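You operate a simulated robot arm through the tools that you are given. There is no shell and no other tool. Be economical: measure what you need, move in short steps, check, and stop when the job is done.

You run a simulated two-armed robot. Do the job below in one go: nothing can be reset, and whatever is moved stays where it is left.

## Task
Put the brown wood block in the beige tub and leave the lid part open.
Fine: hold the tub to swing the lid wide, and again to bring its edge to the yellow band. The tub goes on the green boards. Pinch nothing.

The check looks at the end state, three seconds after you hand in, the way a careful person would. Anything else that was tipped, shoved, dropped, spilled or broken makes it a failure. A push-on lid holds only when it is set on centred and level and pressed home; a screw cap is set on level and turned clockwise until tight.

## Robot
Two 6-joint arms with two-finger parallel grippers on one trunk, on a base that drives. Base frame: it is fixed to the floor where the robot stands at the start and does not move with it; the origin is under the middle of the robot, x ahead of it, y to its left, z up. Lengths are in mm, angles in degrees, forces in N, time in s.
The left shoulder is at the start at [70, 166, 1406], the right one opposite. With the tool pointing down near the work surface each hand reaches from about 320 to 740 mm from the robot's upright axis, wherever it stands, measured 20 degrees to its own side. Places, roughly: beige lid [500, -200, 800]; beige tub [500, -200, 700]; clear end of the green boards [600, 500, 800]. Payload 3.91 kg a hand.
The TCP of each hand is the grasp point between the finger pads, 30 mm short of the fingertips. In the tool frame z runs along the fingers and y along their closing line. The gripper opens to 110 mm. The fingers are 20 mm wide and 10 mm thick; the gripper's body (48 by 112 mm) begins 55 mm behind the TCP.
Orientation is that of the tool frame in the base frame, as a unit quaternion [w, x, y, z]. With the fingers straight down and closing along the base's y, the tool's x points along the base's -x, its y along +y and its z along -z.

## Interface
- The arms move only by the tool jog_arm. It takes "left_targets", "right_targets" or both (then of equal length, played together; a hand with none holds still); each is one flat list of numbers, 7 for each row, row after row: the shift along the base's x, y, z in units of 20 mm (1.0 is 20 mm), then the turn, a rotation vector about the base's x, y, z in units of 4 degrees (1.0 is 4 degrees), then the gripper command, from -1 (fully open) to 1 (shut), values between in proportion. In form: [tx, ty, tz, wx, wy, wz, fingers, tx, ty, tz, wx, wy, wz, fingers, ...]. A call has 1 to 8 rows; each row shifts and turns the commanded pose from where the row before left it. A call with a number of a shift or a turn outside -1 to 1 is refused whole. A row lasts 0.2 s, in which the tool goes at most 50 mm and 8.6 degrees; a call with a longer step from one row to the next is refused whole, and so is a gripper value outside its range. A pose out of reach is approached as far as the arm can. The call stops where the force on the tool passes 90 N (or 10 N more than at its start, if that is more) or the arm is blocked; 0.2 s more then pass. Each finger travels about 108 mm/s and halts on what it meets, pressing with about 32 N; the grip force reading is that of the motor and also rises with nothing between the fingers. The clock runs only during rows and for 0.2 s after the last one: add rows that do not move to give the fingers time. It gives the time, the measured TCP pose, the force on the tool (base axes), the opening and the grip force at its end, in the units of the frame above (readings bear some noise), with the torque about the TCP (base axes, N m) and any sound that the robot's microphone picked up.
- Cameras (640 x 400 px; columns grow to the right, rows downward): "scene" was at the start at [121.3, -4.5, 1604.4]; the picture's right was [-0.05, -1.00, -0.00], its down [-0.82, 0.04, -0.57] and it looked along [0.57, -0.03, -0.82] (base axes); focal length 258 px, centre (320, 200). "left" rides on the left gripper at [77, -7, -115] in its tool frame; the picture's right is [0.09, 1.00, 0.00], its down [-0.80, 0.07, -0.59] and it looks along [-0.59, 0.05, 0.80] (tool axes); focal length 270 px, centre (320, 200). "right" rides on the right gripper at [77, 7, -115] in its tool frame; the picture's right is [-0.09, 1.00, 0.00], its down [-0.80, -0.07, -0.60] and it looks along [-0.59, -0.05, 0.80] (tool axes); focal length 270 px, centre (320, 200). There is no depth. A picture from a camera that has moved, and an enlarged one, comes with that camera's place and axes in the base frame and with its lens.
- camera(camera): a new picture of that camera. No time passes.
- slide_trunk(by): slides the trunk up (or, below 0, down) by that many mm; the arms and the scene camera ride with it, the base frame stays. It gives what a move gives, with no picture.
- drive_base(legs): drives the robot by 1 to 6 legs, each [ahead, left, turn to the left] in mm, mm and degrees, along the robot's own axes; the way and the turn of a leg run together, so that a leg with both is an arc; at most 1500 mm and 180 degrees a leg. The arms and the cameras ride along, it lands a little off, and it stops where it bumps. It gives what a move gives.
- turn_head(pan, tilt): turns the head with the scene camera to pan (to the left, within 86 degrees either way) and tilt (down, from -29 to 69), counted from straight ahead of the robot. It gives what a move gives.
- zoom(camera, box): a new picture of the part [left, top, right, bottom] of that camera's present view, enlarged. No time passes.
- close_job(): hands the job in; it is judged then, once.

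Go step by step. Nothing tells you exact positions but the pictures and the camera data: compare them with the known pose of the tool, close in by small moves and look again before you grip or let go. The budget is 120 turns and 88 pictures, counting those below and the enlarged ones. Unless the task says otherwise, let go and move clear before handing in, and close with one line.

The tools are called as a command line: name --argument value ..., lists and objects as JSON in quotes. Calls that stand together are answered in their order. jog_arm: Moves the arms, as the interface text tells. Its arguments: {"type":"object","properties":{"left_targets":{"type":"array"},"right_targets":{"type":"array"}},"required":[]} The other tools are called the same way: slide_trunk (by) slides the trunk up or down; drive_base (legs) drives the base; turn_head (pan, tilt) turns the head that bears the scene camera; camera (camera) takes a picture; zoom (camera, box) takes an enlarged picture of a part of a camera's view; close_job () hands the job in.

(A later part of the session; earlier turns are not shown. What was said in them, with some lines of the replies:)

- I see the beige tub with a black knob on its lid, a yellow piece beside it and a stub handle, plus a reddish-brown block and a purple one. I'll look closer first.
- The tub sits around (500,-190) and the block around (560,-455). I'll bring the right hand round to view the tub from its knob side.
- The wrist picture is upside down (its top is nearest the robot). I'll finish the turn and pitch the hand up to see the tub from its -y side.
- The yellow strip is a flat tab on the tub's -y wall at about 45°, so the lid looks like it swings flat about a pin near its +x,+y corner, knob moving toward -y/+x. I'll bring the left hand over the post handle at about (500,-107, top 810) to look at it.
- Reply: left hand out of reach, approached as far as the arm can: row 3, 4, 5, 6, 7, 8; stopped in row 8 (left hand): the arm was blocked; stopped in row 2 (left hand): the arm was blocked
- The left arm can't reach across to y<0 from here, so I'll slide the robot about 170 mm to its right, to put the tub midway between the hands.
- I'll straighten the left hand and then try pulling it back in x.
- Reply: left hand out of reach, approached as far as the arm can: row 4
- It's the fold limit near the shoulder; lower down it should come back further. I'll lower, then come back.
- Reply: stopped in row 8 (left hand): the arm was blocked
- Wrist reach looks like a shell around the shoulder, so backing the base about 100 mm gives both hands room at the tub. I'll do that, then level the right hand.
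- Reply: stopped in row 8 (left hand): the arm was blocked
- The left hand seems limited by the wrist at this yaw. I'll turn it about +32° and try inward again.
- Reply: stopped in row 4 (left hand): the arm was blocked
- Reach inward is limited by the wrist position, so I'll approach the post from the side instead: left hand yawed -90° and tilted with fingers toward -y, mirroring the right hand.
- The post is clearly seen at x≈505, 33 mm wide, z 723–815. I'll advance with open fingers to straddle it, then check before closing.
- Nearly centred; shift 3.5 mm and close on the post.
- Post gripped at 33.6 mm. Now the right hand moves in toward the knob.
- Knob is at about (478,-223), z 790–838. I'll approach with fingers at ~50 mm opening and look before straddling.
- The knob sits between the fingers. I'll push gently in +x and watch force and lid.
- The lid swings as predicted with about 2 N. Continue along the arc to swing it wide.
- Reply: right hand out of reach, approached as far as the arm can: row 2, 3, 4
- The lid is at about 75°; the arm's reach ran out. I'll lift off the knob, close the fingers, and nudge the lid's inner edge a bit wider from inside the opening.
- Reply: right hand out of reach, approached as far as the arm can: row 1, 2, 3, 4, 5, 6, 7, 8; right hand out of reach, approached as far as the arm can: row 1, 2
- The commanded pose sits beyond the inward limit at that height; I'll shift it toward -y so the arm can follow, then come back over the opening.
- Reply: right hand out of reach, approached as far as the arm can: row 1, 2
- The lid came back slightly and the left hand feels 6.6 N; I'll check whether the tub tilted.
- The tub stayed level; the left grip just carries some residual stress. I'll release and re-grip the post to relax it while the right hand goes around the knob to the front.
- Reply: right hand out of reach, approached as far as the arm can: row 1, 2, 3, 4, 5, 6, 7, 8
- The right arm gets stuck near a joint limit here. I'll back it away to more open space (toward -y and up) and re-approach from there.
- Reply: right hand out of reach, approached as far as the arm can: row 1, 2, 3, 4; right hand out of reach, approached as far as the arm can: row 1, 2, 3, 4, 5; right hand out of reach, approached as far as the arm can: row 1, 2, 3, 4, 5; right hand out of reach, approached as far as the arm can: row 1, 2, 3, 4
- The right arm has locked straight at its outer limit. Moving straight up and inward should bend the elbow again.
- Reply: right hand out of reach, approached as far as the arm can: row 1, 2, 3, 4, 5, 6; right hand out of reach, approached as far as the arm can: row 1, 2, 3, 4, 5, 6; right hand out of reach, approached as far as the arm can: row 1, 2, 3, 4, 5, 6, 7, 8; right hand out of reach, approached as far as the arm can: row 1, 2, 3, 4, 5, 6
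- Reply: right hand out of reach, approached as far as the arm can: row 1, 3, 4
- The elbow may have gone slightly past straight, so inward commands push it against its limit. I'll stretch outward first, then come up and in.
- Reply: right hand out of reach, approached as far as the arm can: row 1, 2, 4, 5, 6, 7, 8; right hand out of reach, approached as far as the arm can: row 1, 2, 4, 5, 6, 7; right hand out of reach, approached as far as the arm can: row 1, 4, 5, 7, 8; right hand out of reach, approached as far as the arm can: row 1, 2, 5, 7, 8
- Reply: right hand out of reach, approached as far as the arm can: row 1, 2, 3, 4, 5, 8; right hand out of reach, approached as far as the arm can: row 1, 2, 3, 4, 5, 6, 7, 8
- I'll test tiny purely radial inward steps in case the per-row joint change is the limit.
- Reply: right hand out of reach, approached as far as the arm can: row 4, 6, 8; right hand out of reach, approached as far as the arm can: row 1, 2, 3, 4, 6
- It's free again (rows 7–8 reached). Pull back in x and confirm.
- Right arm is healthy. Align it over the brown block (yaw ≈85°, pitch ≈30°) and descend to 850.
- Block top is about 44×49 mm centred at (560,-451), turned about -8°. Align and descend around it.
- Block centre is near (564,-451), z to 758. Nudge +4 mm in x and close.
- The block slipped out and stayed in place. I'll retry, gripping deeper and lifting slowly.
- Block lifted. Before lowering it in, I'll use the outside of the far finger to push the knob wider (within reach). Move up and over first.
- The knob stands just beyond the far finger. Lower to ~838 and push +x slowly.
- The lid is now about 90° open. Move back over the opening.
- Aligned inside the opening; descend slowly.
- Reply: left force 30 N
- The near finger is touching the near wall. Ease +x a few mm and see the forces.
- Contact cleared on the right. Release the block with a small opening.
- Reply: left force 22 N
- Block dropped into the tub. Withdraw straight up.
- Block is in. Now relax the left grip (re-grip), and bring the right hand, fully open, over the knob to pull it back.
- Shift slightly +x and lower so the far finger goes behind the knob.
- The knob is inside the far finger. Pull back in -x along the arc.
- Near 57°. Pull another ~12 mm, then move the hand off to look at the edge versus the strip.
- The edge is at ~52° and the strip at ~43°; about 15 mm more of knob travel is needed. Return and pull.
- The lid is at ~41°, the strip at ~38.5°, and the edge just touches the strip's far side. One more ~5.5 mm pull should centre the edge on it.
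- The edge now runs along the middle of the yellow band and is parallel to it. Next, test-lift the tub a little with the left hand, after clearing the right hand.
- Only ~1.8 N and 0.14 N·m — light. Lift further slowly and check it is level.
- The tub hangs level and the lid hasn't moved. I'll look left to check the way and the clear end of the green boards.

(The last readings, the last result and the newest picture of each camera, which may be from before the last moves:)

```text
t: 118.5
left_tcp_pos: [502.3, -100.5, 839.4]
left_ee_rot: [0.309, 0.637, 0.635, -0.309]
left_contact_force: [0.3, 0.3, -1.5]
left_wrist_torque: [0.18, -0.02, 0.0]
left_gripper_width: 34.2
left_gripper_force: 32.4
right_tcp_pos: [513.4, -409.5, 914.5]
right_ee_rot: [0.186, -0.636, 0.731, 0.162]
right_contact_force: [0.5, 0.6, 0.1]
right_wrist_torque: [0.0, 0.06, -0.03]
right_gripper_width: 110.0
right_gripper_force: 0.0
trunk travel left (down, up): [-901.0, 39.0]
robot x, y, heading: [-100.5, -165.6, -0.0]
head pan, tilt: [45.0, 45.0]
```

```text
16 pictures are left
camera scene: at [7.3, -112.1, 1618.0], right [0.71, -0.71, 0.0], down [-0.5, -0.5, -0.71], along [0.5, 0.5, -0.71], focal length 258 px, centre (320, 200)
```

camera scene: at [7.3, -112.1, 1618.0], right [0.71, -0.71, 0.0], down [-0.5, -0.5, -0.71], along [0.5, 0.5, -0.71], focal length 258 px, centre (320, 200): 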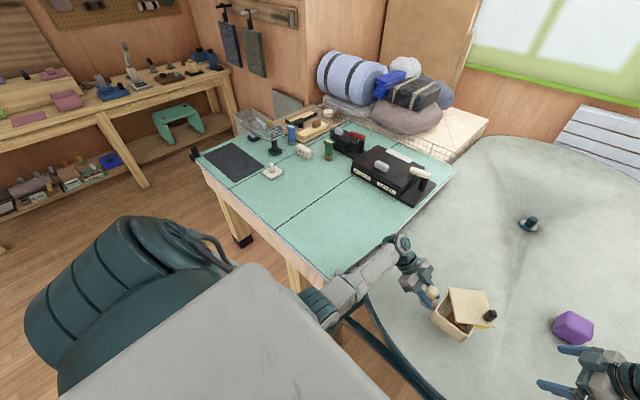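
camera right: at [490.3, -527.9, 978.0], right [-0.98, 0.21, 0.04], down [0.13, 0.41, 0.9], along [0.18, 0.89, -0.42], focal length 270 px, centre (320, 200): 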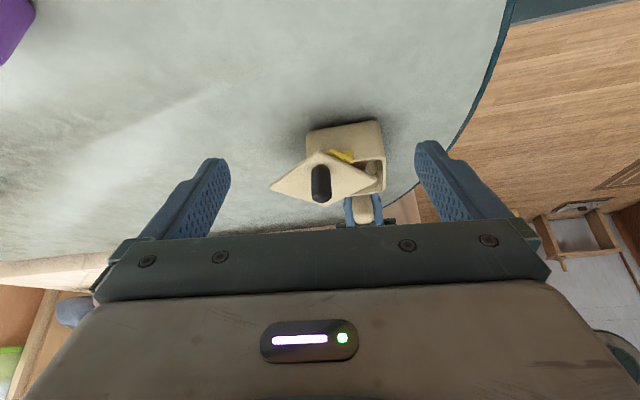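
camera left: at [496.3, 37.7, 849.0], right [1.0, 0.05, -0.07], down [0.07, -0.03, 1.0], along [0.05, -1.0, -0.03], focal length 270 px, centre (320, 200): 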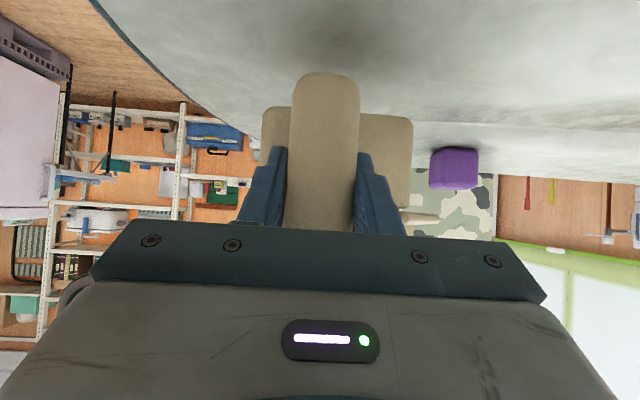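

The way is clear, and the board from y≈190 to 550 is empty. Drive left about 565 mm, then ahead 50 mm.

drive_base --legs '[[0, 200, 0], [0, 200, 0], [0, 165, 0], [50, 0, 0]]'

turn_head --pan 25 --tilt 55

camera --camera "scene"

camera --camera "left"

```text
t: 122.9
left_tcp_pos: [543.4, 468.4, 842.3]
left_ee_rot: [0.312, 0.636, 0.636, -0.306]
left_contact_force: [0.1, -0.4, -0.7]
left_wrist_torque: [0.04, -0.02, 0.02]
left_gripper_width: 0.1
left_gripper_force: 32.4
right_tcp_pos: [555.9, 160.0, 918.1]
right_ee_rot: [0.187, -0.64, 0.728, 0.16]
right_contact_force: [-0.9, 0.0, 0.4]
right_wrist_torque: [0.04, -0.03, -0.01]
right_gripper_width: 109.9
right_gripper_force: 0.0
trunk travel left (down, up): [-901.0, 39.0]
robot x, y, heading: [-53.8, 397.9, 0.5]
head pan, tilt: [45.0, 45.0]
```

```text
t: 123.7
left_tcp_pos: [550.1, 469.6, 838.2]
left_ee_rot: [0.309, 0.635, 0.637, -0.309]
left_contact_force: [0.3, 0.5, -0.7]
left_wrist_torque: [-0.02, 0.02, 0.02]
left_gripper_width: 0.0
left_gripper_force: 32.0
right_tcp_pos: [562.6, 160.2, 913.3]
right_ee_rot: [0.184, -0.638, 0.73, 0.163]
right_contact_force: [-0.7, -0.1, -0.4]
right_wrist_torque: [0.0, -0.01, 0.02]
right_gripper_width: 110.1
right_gripper_force: 0.0
trunk travel left (down, up): [-901.0, 39.0]
robot x, y, heading: [-54.2, 398.1, 0.1]
head pan, tilt: [25.0, 55.0]
```

```text
15 pictures are left
camera scene: at [63.7, 427.2, 1604.4], right [0.43, -0.9, 0.0], down [-0.74, -0.35, -0.57], along [0.52, 0.25, -0.82], focal length 258 px, centre (320, 200)
```

scene: 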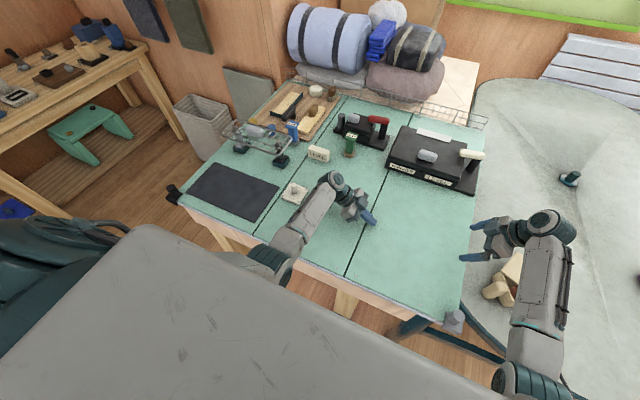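

```text
14 pictures are left
camera left: at [542.4, 606.5, 847.6], right [1.0, 0.06, -0.07], down [0.07, -0.03, 1.0], along [0.06, -1.0, -0.03], focal length 270 px, centre (320, 200)
```

left: 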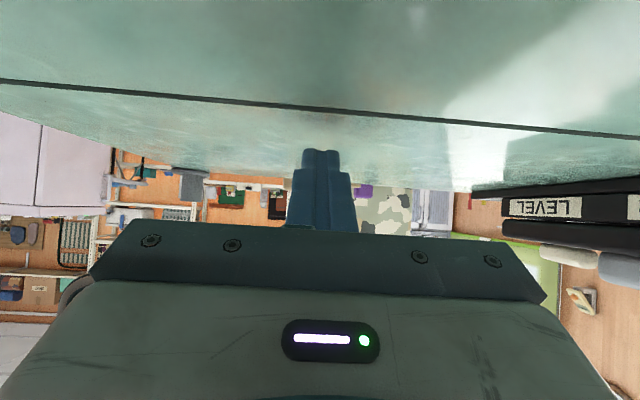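

The tub slipped from the grip during the drive and is back on the oval table. Let me see its state.

turn_head --pan -50 --tilt 50

camera --camera "scene"

```text
t: 125.2
left_tcp_pos: [549.0, 468.7, 839.3]
left_ee_rot: [0.31, 0.635, 0.637, -0.308]
left_contact_force: [0.9, -0.1, 0.1]
left_wrist_torque: [0.03, 0.02, 0.01]
left_gripper_width: 0.0
left_gripper_force: 32.0
right_tcp_pos: [561.2, 160.2, 914.4]
right_ee_rot: [0.185, -0.639, 0.729, 0.162]
right_contact_force: [0.6, -0.2, -1.0]
right_wrist_torque: [0.01, 0.03, -0.04]
right_gripper_width: 110.3
right_gripper_force: 0.1
trunk travel left (down, up): [-901.0, 39.0]
robot x, y, heading: [-52.3, 394.9, 0.4]
head pan, tilt: [-50.0, 50.0]
```

```text
13 pictures are left
camera scene: at [45.3, 337.4, 1611.1], right [-0.76, -0.65, 0.0], down [-0.5, 0.58, -0.64], along [0.42, -0.49, -0.77], focal length 258 px, centre (320, 200)
```

scene: 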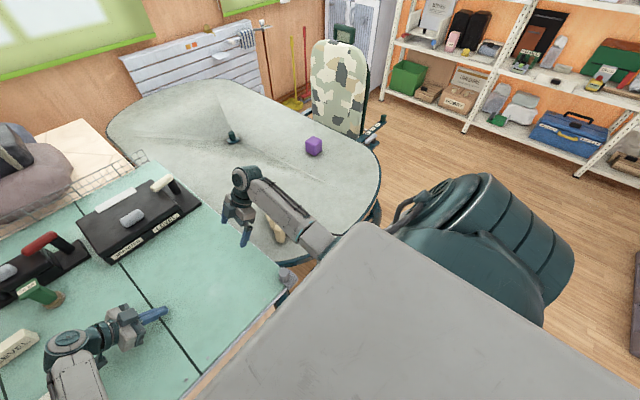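

drive_base --legs '[[-60, 0, 0], [0, -270, 0]]'

turn_head --pan -10 --tilt 55

camera --camera "scene"

```text
t: 127.7
left_tcp_pos: [488.3, 193.5, 840.3]
left_ee_rot: [0.311, 0.634, 0.637, -0.308]
left_contact_force: [1.3, -0.4, 0.1]
left_wrist_torque: [-0.03, 0.0, 0.0]
left_gripper_width: 0.2
left_gripper_force: 32.5
right_tcp_pos: [500.2, -113.2, 915.5]
right_ee_rot: [0.185, -0.639, 0.729, 0.162]
right_contact_force: [0.6, -0.1, -0.6]
right_wrist_torque: [0.0, 0.0, -0.04]
right_gripper_width: 110.2
right_gripper_force: 0.0
trunk travel left (down, up): [-901.0, 39.0]
robot x, y, heading: [-114.0, 119.9, 0.4]
head pan, tilt: [-50.0, 50.0]
```

```text
t: 128.8
left_tcp_pos: [488.4, 194.6, 838.6]
left_ee_rot: [0.311, 0.633, 0.639, -0.306]
left_contact_force: [-0.1, 0.8, 0.7]
left_wrist_torque: [0.02, -0.01, -0.05]
left_gripper_width: 0.0
left_gripper_force: 32.0
right_tcp_pos: [501.9, -113.7, 913.8]
right_ee_rot: [0.185, -0.64, 0.728, 0.162]
right_contact_force: [-1.1, -0.1, 0.1]
right_wrist_torque: [0.03, 0.01, -0.01]
right_gripper_width: 110.1
right_gripper_force: 0.0
trunk travel left (down, up): [-901.0, 39.0]
robot x, y, heading: [-116.3, 124.1, 0.4]
head pan, tilt: [-10.0, 55.0]
```

```text
12 pictures are left
camera scene: at [6.5, 108.1, 1604.6], right [-0.17, -0.99, 0.0], down [-0.81, 0.14, -0.57], along [0.57, -0.1, -0.82], focal length 258 px, centre (320, 200)
```

scene: 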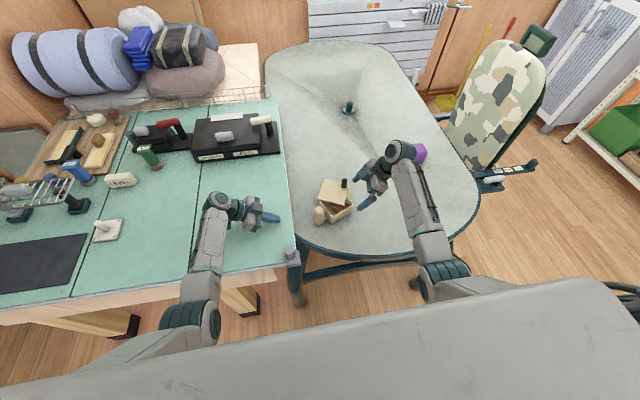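

zoom --camera "scene" --box '[286, 160, 382, 240]'

```text
5.00 times, centred on (334, 200) of scene
camera zoom: at [6.5, 108.1, 1604.6], right [-0.17, -0.99, 0.0], down [-0.81, 0.14, -0.57], along [0.57, -0.1, -0.82], focal length 1290 px, centre (250, 200)
```

zoom: 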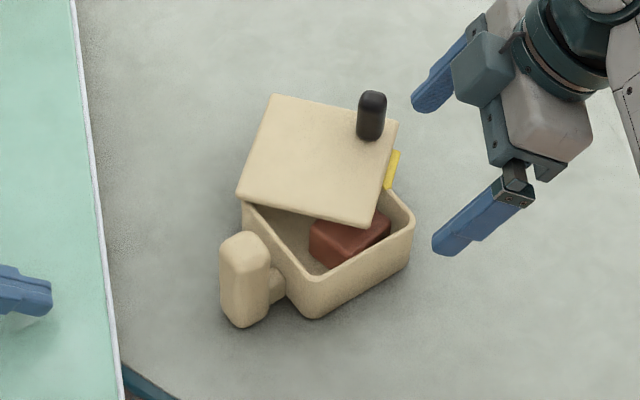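

The tub is upright with the block in and the lid still at the band; the boards are evidently higher (z≈794) and their edge caught it. The tub is now turned about +27° with its post near (516,24). Raise, open and yaw the left hand, then shift the base right to re-grip.

jog_arm --left_targets '[0, 0.4, 0.6, 0, 0, 0.85, -1, 0, 0.4, 0.6, 0, 0, 0.85, -1, 0, 0.4, 0.6, 0, 0, 0.85, -1, 0, 0.4, 0.6, 0, 0, 0.85, -1, 0, 0.4, 0.4, 0, 0, 0.85, -1, 0, 0.4, 0.2, 0, 0, 0.85, -1, 0, 0.3, 0, 0, 0, 0.85, -1, 0, 0.3, 0, 0, 0, 0.8, -1]'

drive_base --legs '[[0, -170, 0]]'

camera --camera "left"

```text
t: 130.6
left_tcp_pos: [489.5, 254.3, 898.9]
left_ee_rot: [0.374, 0.467, 0.769, -0.225]
left_contact_force: [-0.7, 0.0, 0.5]
left_wrist_torque: [0.0, 0.03, 0.0]
left_gripper_width: 110.1
left_gripper_force: 0.0
right_tcp_pos: [500.9, -115.1, 915.2]
right_ee_rot: [0.184, -0.64, 0.728, 0.163]
right_contact_force: [0.0, -1.2, 0.5]
right_wrist_torque: [-0.02, 0.0, -0.01]
right_gripper_width: 110.1
right_gripper_force: 0.0
trunk travel left (down, up): [-901.0, 39.0]
robot x, y, heading: [-113.8, 120.3, 0.5]
head pan, tilt: [-10.0, 55.0]
```

```text
t: 132.0
left_tcp_pos: [490.1, 84.8, 898.4]
left_ee_rot: [0.374, 0.468, 0.767, -0.228]
left_contact_force: [-0.1, 0.3, -0.6]
left_wrist_torque: [-0.01, 0.01, -0.02]
left_gripper_width: 110.3
left_gripper_force: 0.0
right_tcp_pos: [501.3, -285.1, 914.5]
right_ee_rot: [0.185, -0.639, 0.729, 0.162]
right_contact_force: [-0.1, 0.0, -0.6]
right_wrist_torque: [-0.04, 0.01, 0.01]
right_gripper_width: 110.2
right_gripper_force: 0.0
trunk travel left (down, up): [-901.0, 39.0]
robot x, y, heading: [-110.1, -51.4, 0.0]
head pan, tilt: [-10.0, 55.0]
```

```text
10 pictures are left
camera left: at [421.0, 203.3, 908.2], right [0.86, 0.5, -0.07], down [0.07, 0.01, 1.0], along [0.5, -0.86, -0.03], focal length 270 px, centre (320, 200)
```

left: 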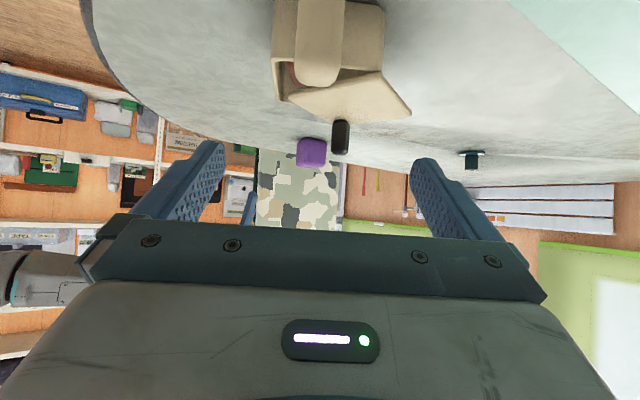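

Post is laterally aligned within ~4 mm. Advance and descend with open fingers to straddle it.

jog_arm --left_targets '[0.144, -0.334, -0.77, 0, 0, 0, -1, 0.144, -0.334, -0.77, 0, 0, 0, -1, 0.144, -0.334, -0.77, 0, 0, 0, -1, 0.144, -0.334, -0.77, 0, 0, 0, -1, 0.144, -0.334, -0.77, 0, 0, 0, -1, 0.144, -0.334, -0.77, 0, 0, 0, -1, 0.144, -0.334, -0.77, 0, 0, 0, -1, 0.144, -0.334, -0.75, 0, 0, 0, -1]'

camera --camera "left"

zoom --camera "scene" --box '[230, 150, 350, 240]'

```text
t: 133.8
left_tcp_pos: [515.8, 39.7, 805.3]
left_ee_rot: [0.386, 0.473, 0.763, -0.212]
left_contact_force: [-41.1, 9.2, 70.9]
left_wrist_torque: [8.9, 4.54, 4.57]
left_gripper_width: 110.0
left_gripper_force: 0.0
right_tcp_pos: [492.5, -284.3, 920.6]
right_ee_rot: [0.189, -0.641, 0.727, 0.16]
right_contact_force: [0.1, 0.2, -0.4]
right_wrist_torque: [0.0, 0.05, 0.04]
right_gripper_width: 110.1
right_gripper_force: 0.1
trunk travel left (down, up): [-901.0, 39.0]
robot x, y, heading: [-115.3, -47.6, 0.5]
head pan, tilt: [-10.0, 55.0]
stopped in row 8 (left hand): the force on the tool passed its limit (the readings are from after the stop); the commanded pose is now the measured one
```

```text
9 pictures are left
camera left: at [446.2, 157.6, 812.4], right [0.86, 0.51, -0.03], down [0.04, 0.0, 1.0], along [0.51, -0.86, -0.02], focal length 270 px, centre (320, 200)
```

left: 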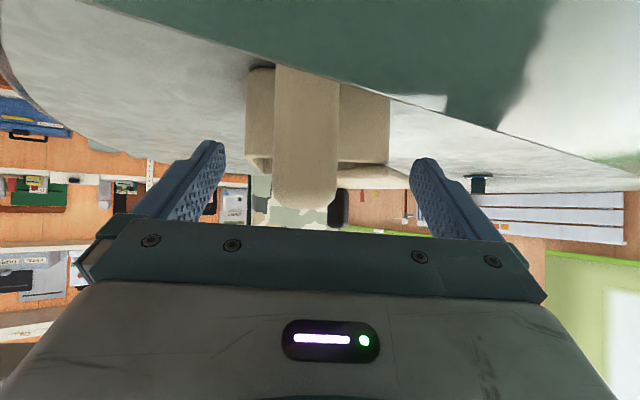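

```text
4.44 times, centred on (290, 195) of scene
camera zoom: at [-8.6, -64.4, 1606.5], right [-0.17, -0.99, 0.0], down [-0.8, 0.14, -0.58], along [0.57, -0.09, -0.81], focal length 1147 px, centre (453, 222)
```

zoom: 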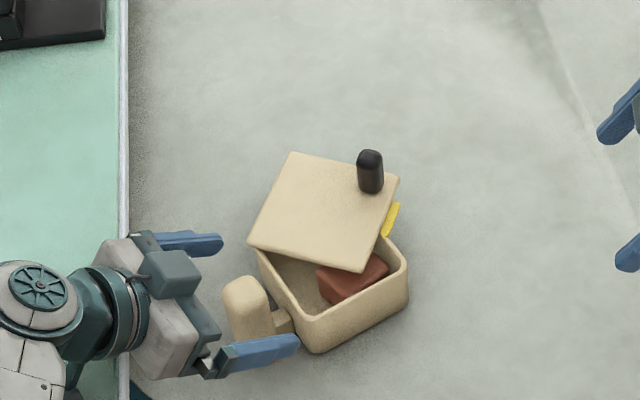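

The hand's underside touched the raised boards, so I'll lift off and grip the post with a steeper hand instead.

jog_arm --left_targets '[0, 0, 1, 0, 0, 0, -1, 0, 0, 0.5, 0, 0, 0, -1, 0, -0.11, 0, 0.89, 0.46, 0, -1, 0, -0.11, 0, 0.89, 0.46, 0, -1, 0, -0.11, 0, 0.89, 0.46, 0, -1, 0, -0.11, 0, 0.89, 0.46, 0, -1, 0, -0.11, 0, 0.89, 0.46, 0, -1, 0, -0.1, 0, 0.89, 0.46, 0, -1]'

camera --camera "left"

```text
t: 135.6
left_tcp_pos: [522.1, 25.6, 823.0]
left_ee_rot: [0.211, 0.511, 0.826, -0.114]
left_contact_force: [0.5, -0.7, -0.3]
left_wrist_torque: [-0.02, 0.01, -0.02]
left_gripper_width: 110.1
left_gripper_force: 0.1
right_tcp_pos: [501.3, -284.2, 914.9]
right_ee_rot: [0.184, -0.64, 0.728, 0.163]
right_contact_force: [0.2, 0.9, -0.2]
right_wrist_torque: [0.01, 0.04, 0.0]
right_gripper_width: 109.9
right_gripper_force: 0.0
trunk travel left (down, up): [-901.0, 39.0]
robot x, y, heading: [-113.2, -52.2, 0.4]
head pan, tilt: [-10.0, 55.0]
```

```text
7 pictures are left
camera left: at [458.4, 129.7, 887.6], right [0.85, 0.52, -0.01], down [0.24, -0.36, 0.9], along [0.46, -0.77, -0.43], focal length 270 px, centre (320, 200)
```

left: 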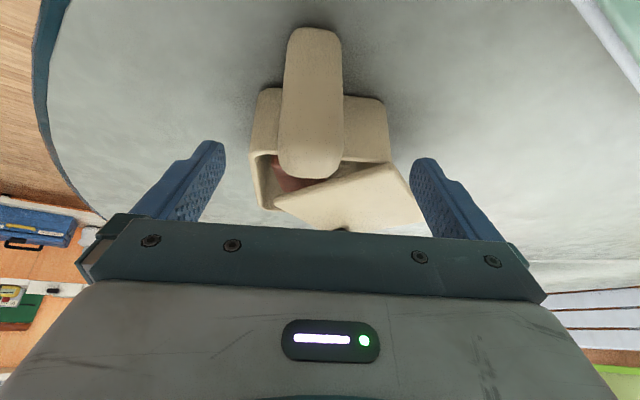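

Post centre is at (512,28); shift, descend to ~797 and close.

jog_arm --left_targets '[-0.28, 0.1, 0, 0, 0, 0, -1, -0.27, 0.1, 0, 0, 0, 0, -1, 0, 0, -0.5, 0, 0, 0, -1, 0, 0, -0.5, 0, 0, 0, -1, 0, 0, -0.4, 0, 0, 0, -1]'

jog_arm --left_targets '[0, 0, 0, 0, 0, 0, 0.0, 0, 0, 0, 0, 0, 0, 0.3, 0, 0, 0, 0, 0, 0, 1, 0, 0, 0, 0, 0, 0, 1, 0, 0, 0, 0, 0, 0, 1, 0, 0, 0, 0, 0, 0, 1, 0, 0, 0, 0, 0, 0, 1]'

```text
t: 136.8
left_tcp_pos: [511.2, 27.9, 795.0]
left_ee_rot: [0.211, 0.51, 0.826, -0.115]
left_contact_force: [-0.9, 0.0, 0.0]
left_wrist_torque: [0.02, -0.01, 0.04]
left_gripper_width: 110.1
left_gripper_force: 0.0
right_tcp_pos: [501.8, -283.8, 914.3]
right_ee_rot: [0.185, -0.639, 0.729, 0.162]
right_contact_force: [0.3, 0.5, 0.9]
right_wrist_torque: [0.0, 0.01, 0.02]
right_gripper_width: 110.4
right_gripper_force: 0.1
trunk travel left (down, up): [-901.0, 39.0]
robot x, y, heading: [-114.0, -49.9, 0.4]
head pan, tilt: [-10.0, 55.0]
```

```text
t: 138.4
left_tcp_pos: [511.9, 27.5, 794.8]
left_ee_rot: [0.212, 0.51, 0.826, -0.115]
left_contact_force: [1.4, 0.2, 4.7]
left_wrist_torque: [-0.16, 0.06, 0.11]
left_gripper_width: 33.6
left_gripper_force: 31.7
right_tcp_pos: [501.5, -284.0, 915.0]
right_ee_rot: [0.184, -0.64, 0.728, 0.163]
right_contact_force: [0.3, -0.7, -0.3]
right_wrist_torque: [0.01, 0.0, -0.02]
right_gripper_width: 110.0
right_gripper_force: 0.1
trunk travel left (down, up): [-901.0, 39.0]
robot x, y, heading: [-116.1, -49.9, 0.3]
head pan, tilt: [-10.0, 55.0]
```

Gripped. Lift using the trunk (39 mm) and then the arm for the rest.

slide_trunk --by 37

jog_arm --left_targets '[0, 0, 0.2, 0, 0, 0, 1, 0, 0, 0.4, 0, 0, 0, 1, 0, 0, 0.4, 0, 0, 0, 1, 0, 0, 0.4, 0, 0, 0, 1, 0, 0, 0.5, 0, 0, 0, 1, 0, 0, 0.5, 0, 0, 0, 1, 0, 0, 0.5, 0, 0, 0, 1, 0, 0, 0.5, 0, 0, 0, 1]'

zoom --camera "scene" --box '[230, 130, 350, 220]'

```text
t: 139.2
left_tcp_pos: [511.7, 28.1, 831.3]
left_ee_rot: [0.211, 0.511, 0.825, -0.116]
left_contact_force: [-0.4, 0.0, -2.1]
left_wrist_torque: [0.11, 0.07, 0.0]
left_gripper_width: 34.0
left_gripper_force: 31.8
right_tcp_pos: [502.8, -283.8, 951.6]
right_ee_rot: [0.185, -0.64, 0.728, 0.163]
right_contact_force: [0.1, -0.3, -0.6]
right_wrist_torque: [0.03, 0.0, -0.01]
right_gripper_width: 110.0
right_gripper_force: 0.0
trunk travel left (down, up): [-938.0, 2.0]
robot x, y, heading: [-114.8, -46.5, 0.2]
head pan, tilt: [-10.0, 55.0]
```

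```text
t: 141.0
left_tcp_pos: [510.5, 27.4, 899.5]
left_ee_rot: [0.212, 0.51, 0.826, -0.115]
left_contact_force: [-0.5, -0.2, -2.1]
left_wrist_torque: [0.11, 0.1, 0.0]
left_gripper_width: 34.0
left_gripper_force: 31.9
right_tcp_pos: [502.6, -283.8, 951.7]
right_ee_rot: [0.185, -0.639, 0.728, 0.163]
right_contact_force: [0.4, 0.3, 0.6]
right_wrist_torque: [0.03, -0.02, 0.01]
right_gripper_width: 110.1
right_gripper_force: 0.1
trunk travel left (down, up): [-938.0, 2.0]
robot x, y, heading: [-114.3, -48.5, 0.3]
head pan, tilt: [-10.0, 55.0]
```

```text
4.44 times, centred on (290, 175) of scene
camera zoom: at [7.6, -62.4, 1641.6], right [-0.17, -0.99, 0.0], down [-0.81, 0.14, -0.57], along [0.57, -0.1, -0.82], focal length 1147 px, centre (453, 311)
```

zoom: 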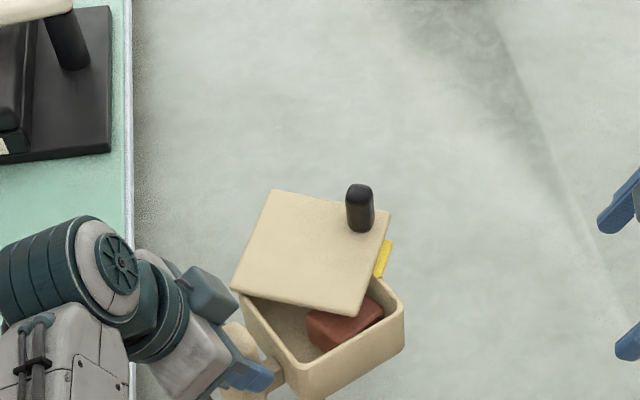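

Level and held. Drive left 400 mm over the boards.

drive_base --legs '[[0, 130, 0], [0, 130, 0], [0, 140, 0]]'

camera --camera "scene"

```text
t: 144.1
left_tcp_pos: [506.1, 432.3, 899.6]
left_ee_rot: [0.212, 0.508, 0.827, -0.114]
left_contact_force: [-0.1, -0.4, -2.0]
left_wrist_torque: [0.13, 0.1, -0.05]
left_gripper_width: 34.0
left_gripper_force: 31.7
right_tcp_pos: [498.6, 121.4, 951.0]
right_ee_rot: [0.185, -0.642, 0.726, 0.164]
right_contact_force: [1.0, -0.3, 1.0]
right_wrist_torque: [0.02, 0.01, 0.04]
right_gripper_width: 110.1
right_gripper_force: 0.1
trunk travel left (down, up): [-938.0, 2.0]
robot x, y, heading: [-116.3, 353.3, 0.8]
head pan, tilt: [-10.0, 55.0]
```

```text
5 pictures are left
camera scene: at [3.5, 338.8, 1641.5], right [-0.16, -0.99, 0.0], down [-0.81, 0.13, -0.57], along [0.57, -0.09, -0.82], focal length 258 px, centre (320, 200)
```

scene: 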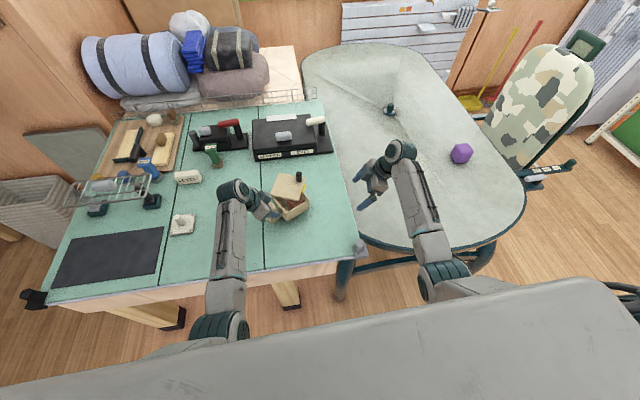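

The tub is over the empty board. Lower gently, watching force.

jog_arm --left_targets '[0, 0, -0.3, 0, 0, 0, 1, 0, 0, -0.3, 0, 0, 0, 1, 0, 0, -0.2, 0, 0, 0, 1, 0, 0, -0.2, 0, 0, 0, 1]'

jog_arm --left_targets '[0, 0, -0.1, 0, 0, 0, 1, 0, 0, -0.1, 0, 0, 0, 1, 0, 0, -0.1, 0, 0, 0, 1]'

```text
t: 145.1
left_tcp_pos: [505.2, 434.4, 880.0]
left_ee_rot: [0.211, 0.509, 0.827, -0.115]
left_contact_force: [0.9, 0.6, -1.9]
left_wrist_torque: [0.13, 0.12, 0.0]
left_gripper_width: 33.7
left_gripper_force: 31.7
right_tcp_pos: [499.2, 122.8, 950.1]
right_ee_rot: [0.184, -0.642, 0.726, 0.164]
right_contact_force: [-1.2, 0.8, -0.5]
right_wrist_torque: [0.02, -0.04, 0.01]
right_gripper_width: 110.1
right_gripper_force: 0.1
trunk travel left (down, up): [-938.0, 2.0]
robot x, y, heading: [-114.8, 354.1, 0.7]
head pan, tilt: [-10.0, 55.0]
```

```text
t: 145.9
left_tcp_pos: [506.6, 434.0, 875.1]
left_ee_rot: [0.214, 0.508, 0.827, -0.115]
left_contact_force: [0.3, -0.2, 5.1]
left_wrist_torque: [-0.23, 0.17, 0.04]
left_gripper_width: 33.7
left_gripper_force: 31.7
right_tcp_pos: [497.4, 123.2, 952.8]
right_ee_rot: [0.185, -0.642, 0.726, 0.163]
right_contact_force: [0.3, 0.1, 0.9]
right_wrist_torque: [0.01, -0.02, 0.07]
right_gripper_width: 110.0
right_gripper_force: 0.0
trunk travel left (down, up): [-938.0, 2.0]
robot x, y, heading: [-122.1, 354.4, 1.0]
head pan, tilt: [-10.0, 55.0]
```

Touchdown at 875 (boards ≈800). Release gently, then withdraw upward.

jog_arm --left_targets '[0, 0, 0, 0, 0, 0, 0.3, 0, 0, 0, 0, 0, 0, 0.2, 0, 0, 0, 0, 0, 0, 0, 0, 0, 0, 0, 0, 0, -0.4]'

zoom --camera "scene" --box '[230, 150, 350, 240]'

```text
t: 146.9
left_tcp_pos: [505.8, 433.7, 873.3]
left_ee_rot: [0.212, 0.508, 0.827, -0.114]
left_contact_force: [-1.0, 0.0, 0.6]
left_wrist_torque: [-0.02, -0.01, 0.01]
left_gripper_width: 77.0
left_gripper_force: 0.0
right_tcp_pos: [499.2, 122.2, 951.1]
right_ee_rot: [0.185, -0.642, 0.726, 0.163]
right_contact_force: [0.2, 0.2, 0.2]
right_wrist_torque: [0.0, 0.0, -0.02]
right_gripper_width: 110.1
right_gripper_force: 0.0
trunk travel left (down, up): [-938.0, 2.0]
robot x, y, heading: [-113.7, 354.9, 0.9]
head pan, tilt: [-10.0, 55.0]
```

```text
4.44 times, centred on (290, 195) of scene
camera zoom: at [3.1, 341.4, 1641.6], right [-0.16, -0.99, 0.0], down [-0.81, 0.13, -0.57], along [0.57, -0.09, -0.82], focal length 1147 px, centre (453, 222)
```

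zoom: 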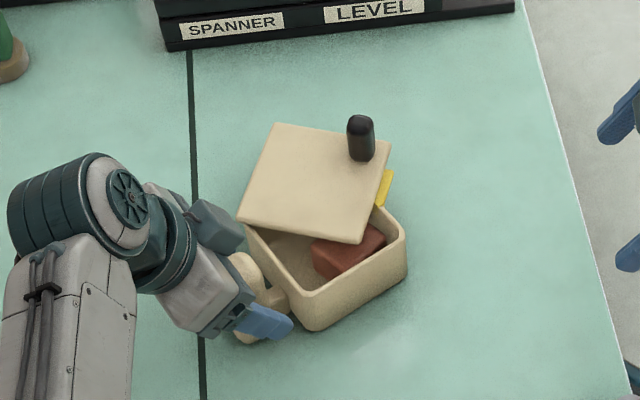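

The tub stands on the board. Withdraw the left hand upward and take a closer look at the band.

jog_arm --left_targets '[0, 0, 0.5, 0, 0, 0, -0.4, 0, 0, 0.8, 0, 0, 0, -0.4, 0, 0, 0.8, 0, 0, 0, -0.4, 0, 0.3, 0.8, 0, 0, 0, -0.4, -0.2, 0.6, 0.5, 0, 0, 0, -0.4, -0.3, 0.8, 0, 0, 0, 0, -0.4, -0.3, 0.8, 0, 0, 0, 0, -0.4]'

zoom --camera "scene" --box '[270, 165, 326, 235]'

```text
t: 148.5
left_tcp_pos: [490.8, 483.3, 941.9]
left_ee_rot: [0.212, 0.508, 0.827, -0.115]
left_contact_force: [0.0, 0.2, 0.0]
left_wrist_torque: [0.01, -0.02, -0.01]
left_gripper_width: 77.0
left_gripper_force: 0.0
right_tcp_pos: [498.8, 123.3, 952.4]
right_ee_rot: [0.184, -0.642, 0.726, 0.162]
right_contact_force: [0.7, 1.1, -0.5]
right_wrist_torque: [0.01, 0.02, -0.02]
right_gripper_width: 110.0
right_gripper_force: 0.2
trunk travel left (down, up): [-938.0, 2.0]
robot x, y, heading: [-117.2, 357.2, 0.9]
head pan, tilt: [-10.0, 55.0]
```

```text
5.71 times, centred on (298, 200) of scene
camera zoom: at [2.8, 342.6, 1641.6], right [-0.16, -0.99, 0.0], down [-0.81, 0.13, -0.57], along [0.57, -0.09, -0.82], focal length 1474 px, centre (446, 200)
```

zoom: 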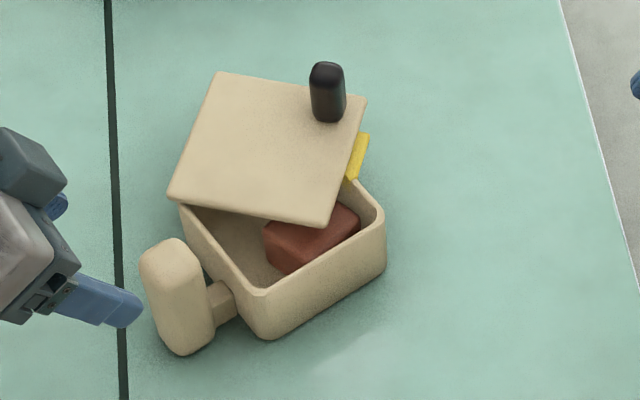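

The lid's edge lies on the yellow band within a couple of mm, the block is inside, and the tub stands flat on the board. Back the left hand off a bit more and hand in.

jog_arm --left_targets '[-0.2, 0.8, 0.6, 0, 0, 0, -0.4, -0.2, 0.8, 0.6, 0, 0, 0, -0.4, -0.2, 0.6, 0.4, 0, 0, 0, -0.4]'

camera --camera "scene"

```text
t: 149.3
left_tcp_pos: [479.0, 528.7, 975.2]
left_ee_rot: [0.213, 0.508, 0.827, -0.114]
left_contact_force: [-0.5, 0.1, 0.5]
left_wrist_torque: [-0.03, -0.02, -0.02]
left_gripper_width: 76.9
left_gripper_force: 0.1
right_tcp_pos: [499.5, 122.7, 951.0]
right_ee_rot: [0.184, -0.643, 0.726, 0.163]
right_contact_force: [0.1, 1.1, 0.2]
right_wrist_torque: [-0.03, 0.01, -0.01]
right_gripper_width: 110.1
right_gripper_force: 0.0
trunk travel left (down, up): [-938.0, 2.0]
robot x, y, heading: [-116.6, 351.5, 1.0]
head pan, tilt: [-10.0, 55.0]
```

```text
2 pictures are left
camera scene: at [2.9, 341.6, 1641.6], right [-0.16, -0.99, 0.0], down [-0.81, 0.13, -0.57], along [0.57, -0.09, -0.82], focal length 258 px, centre (320, 200)
```

scene: 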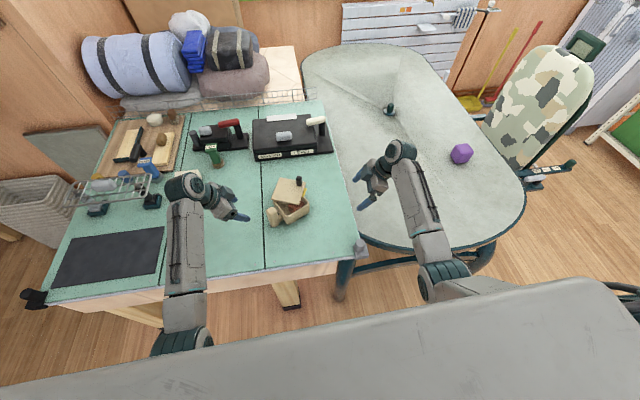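

Everything is in place: both hands are clear and the other items look undisturbed. I'm handing in.

close_job

```text
The job is handed in.
```

The brown block is in the beige tub, the lid is part open with its edge on the yellow band (within about 2 mm by the pictures), and the tub stands on the green boards. On the first carry the tub caught the edge of the boards and dropped a few centimetres back onto the oval table. It landed upright with the block still inside, so I re-gripped it and placed it properly.
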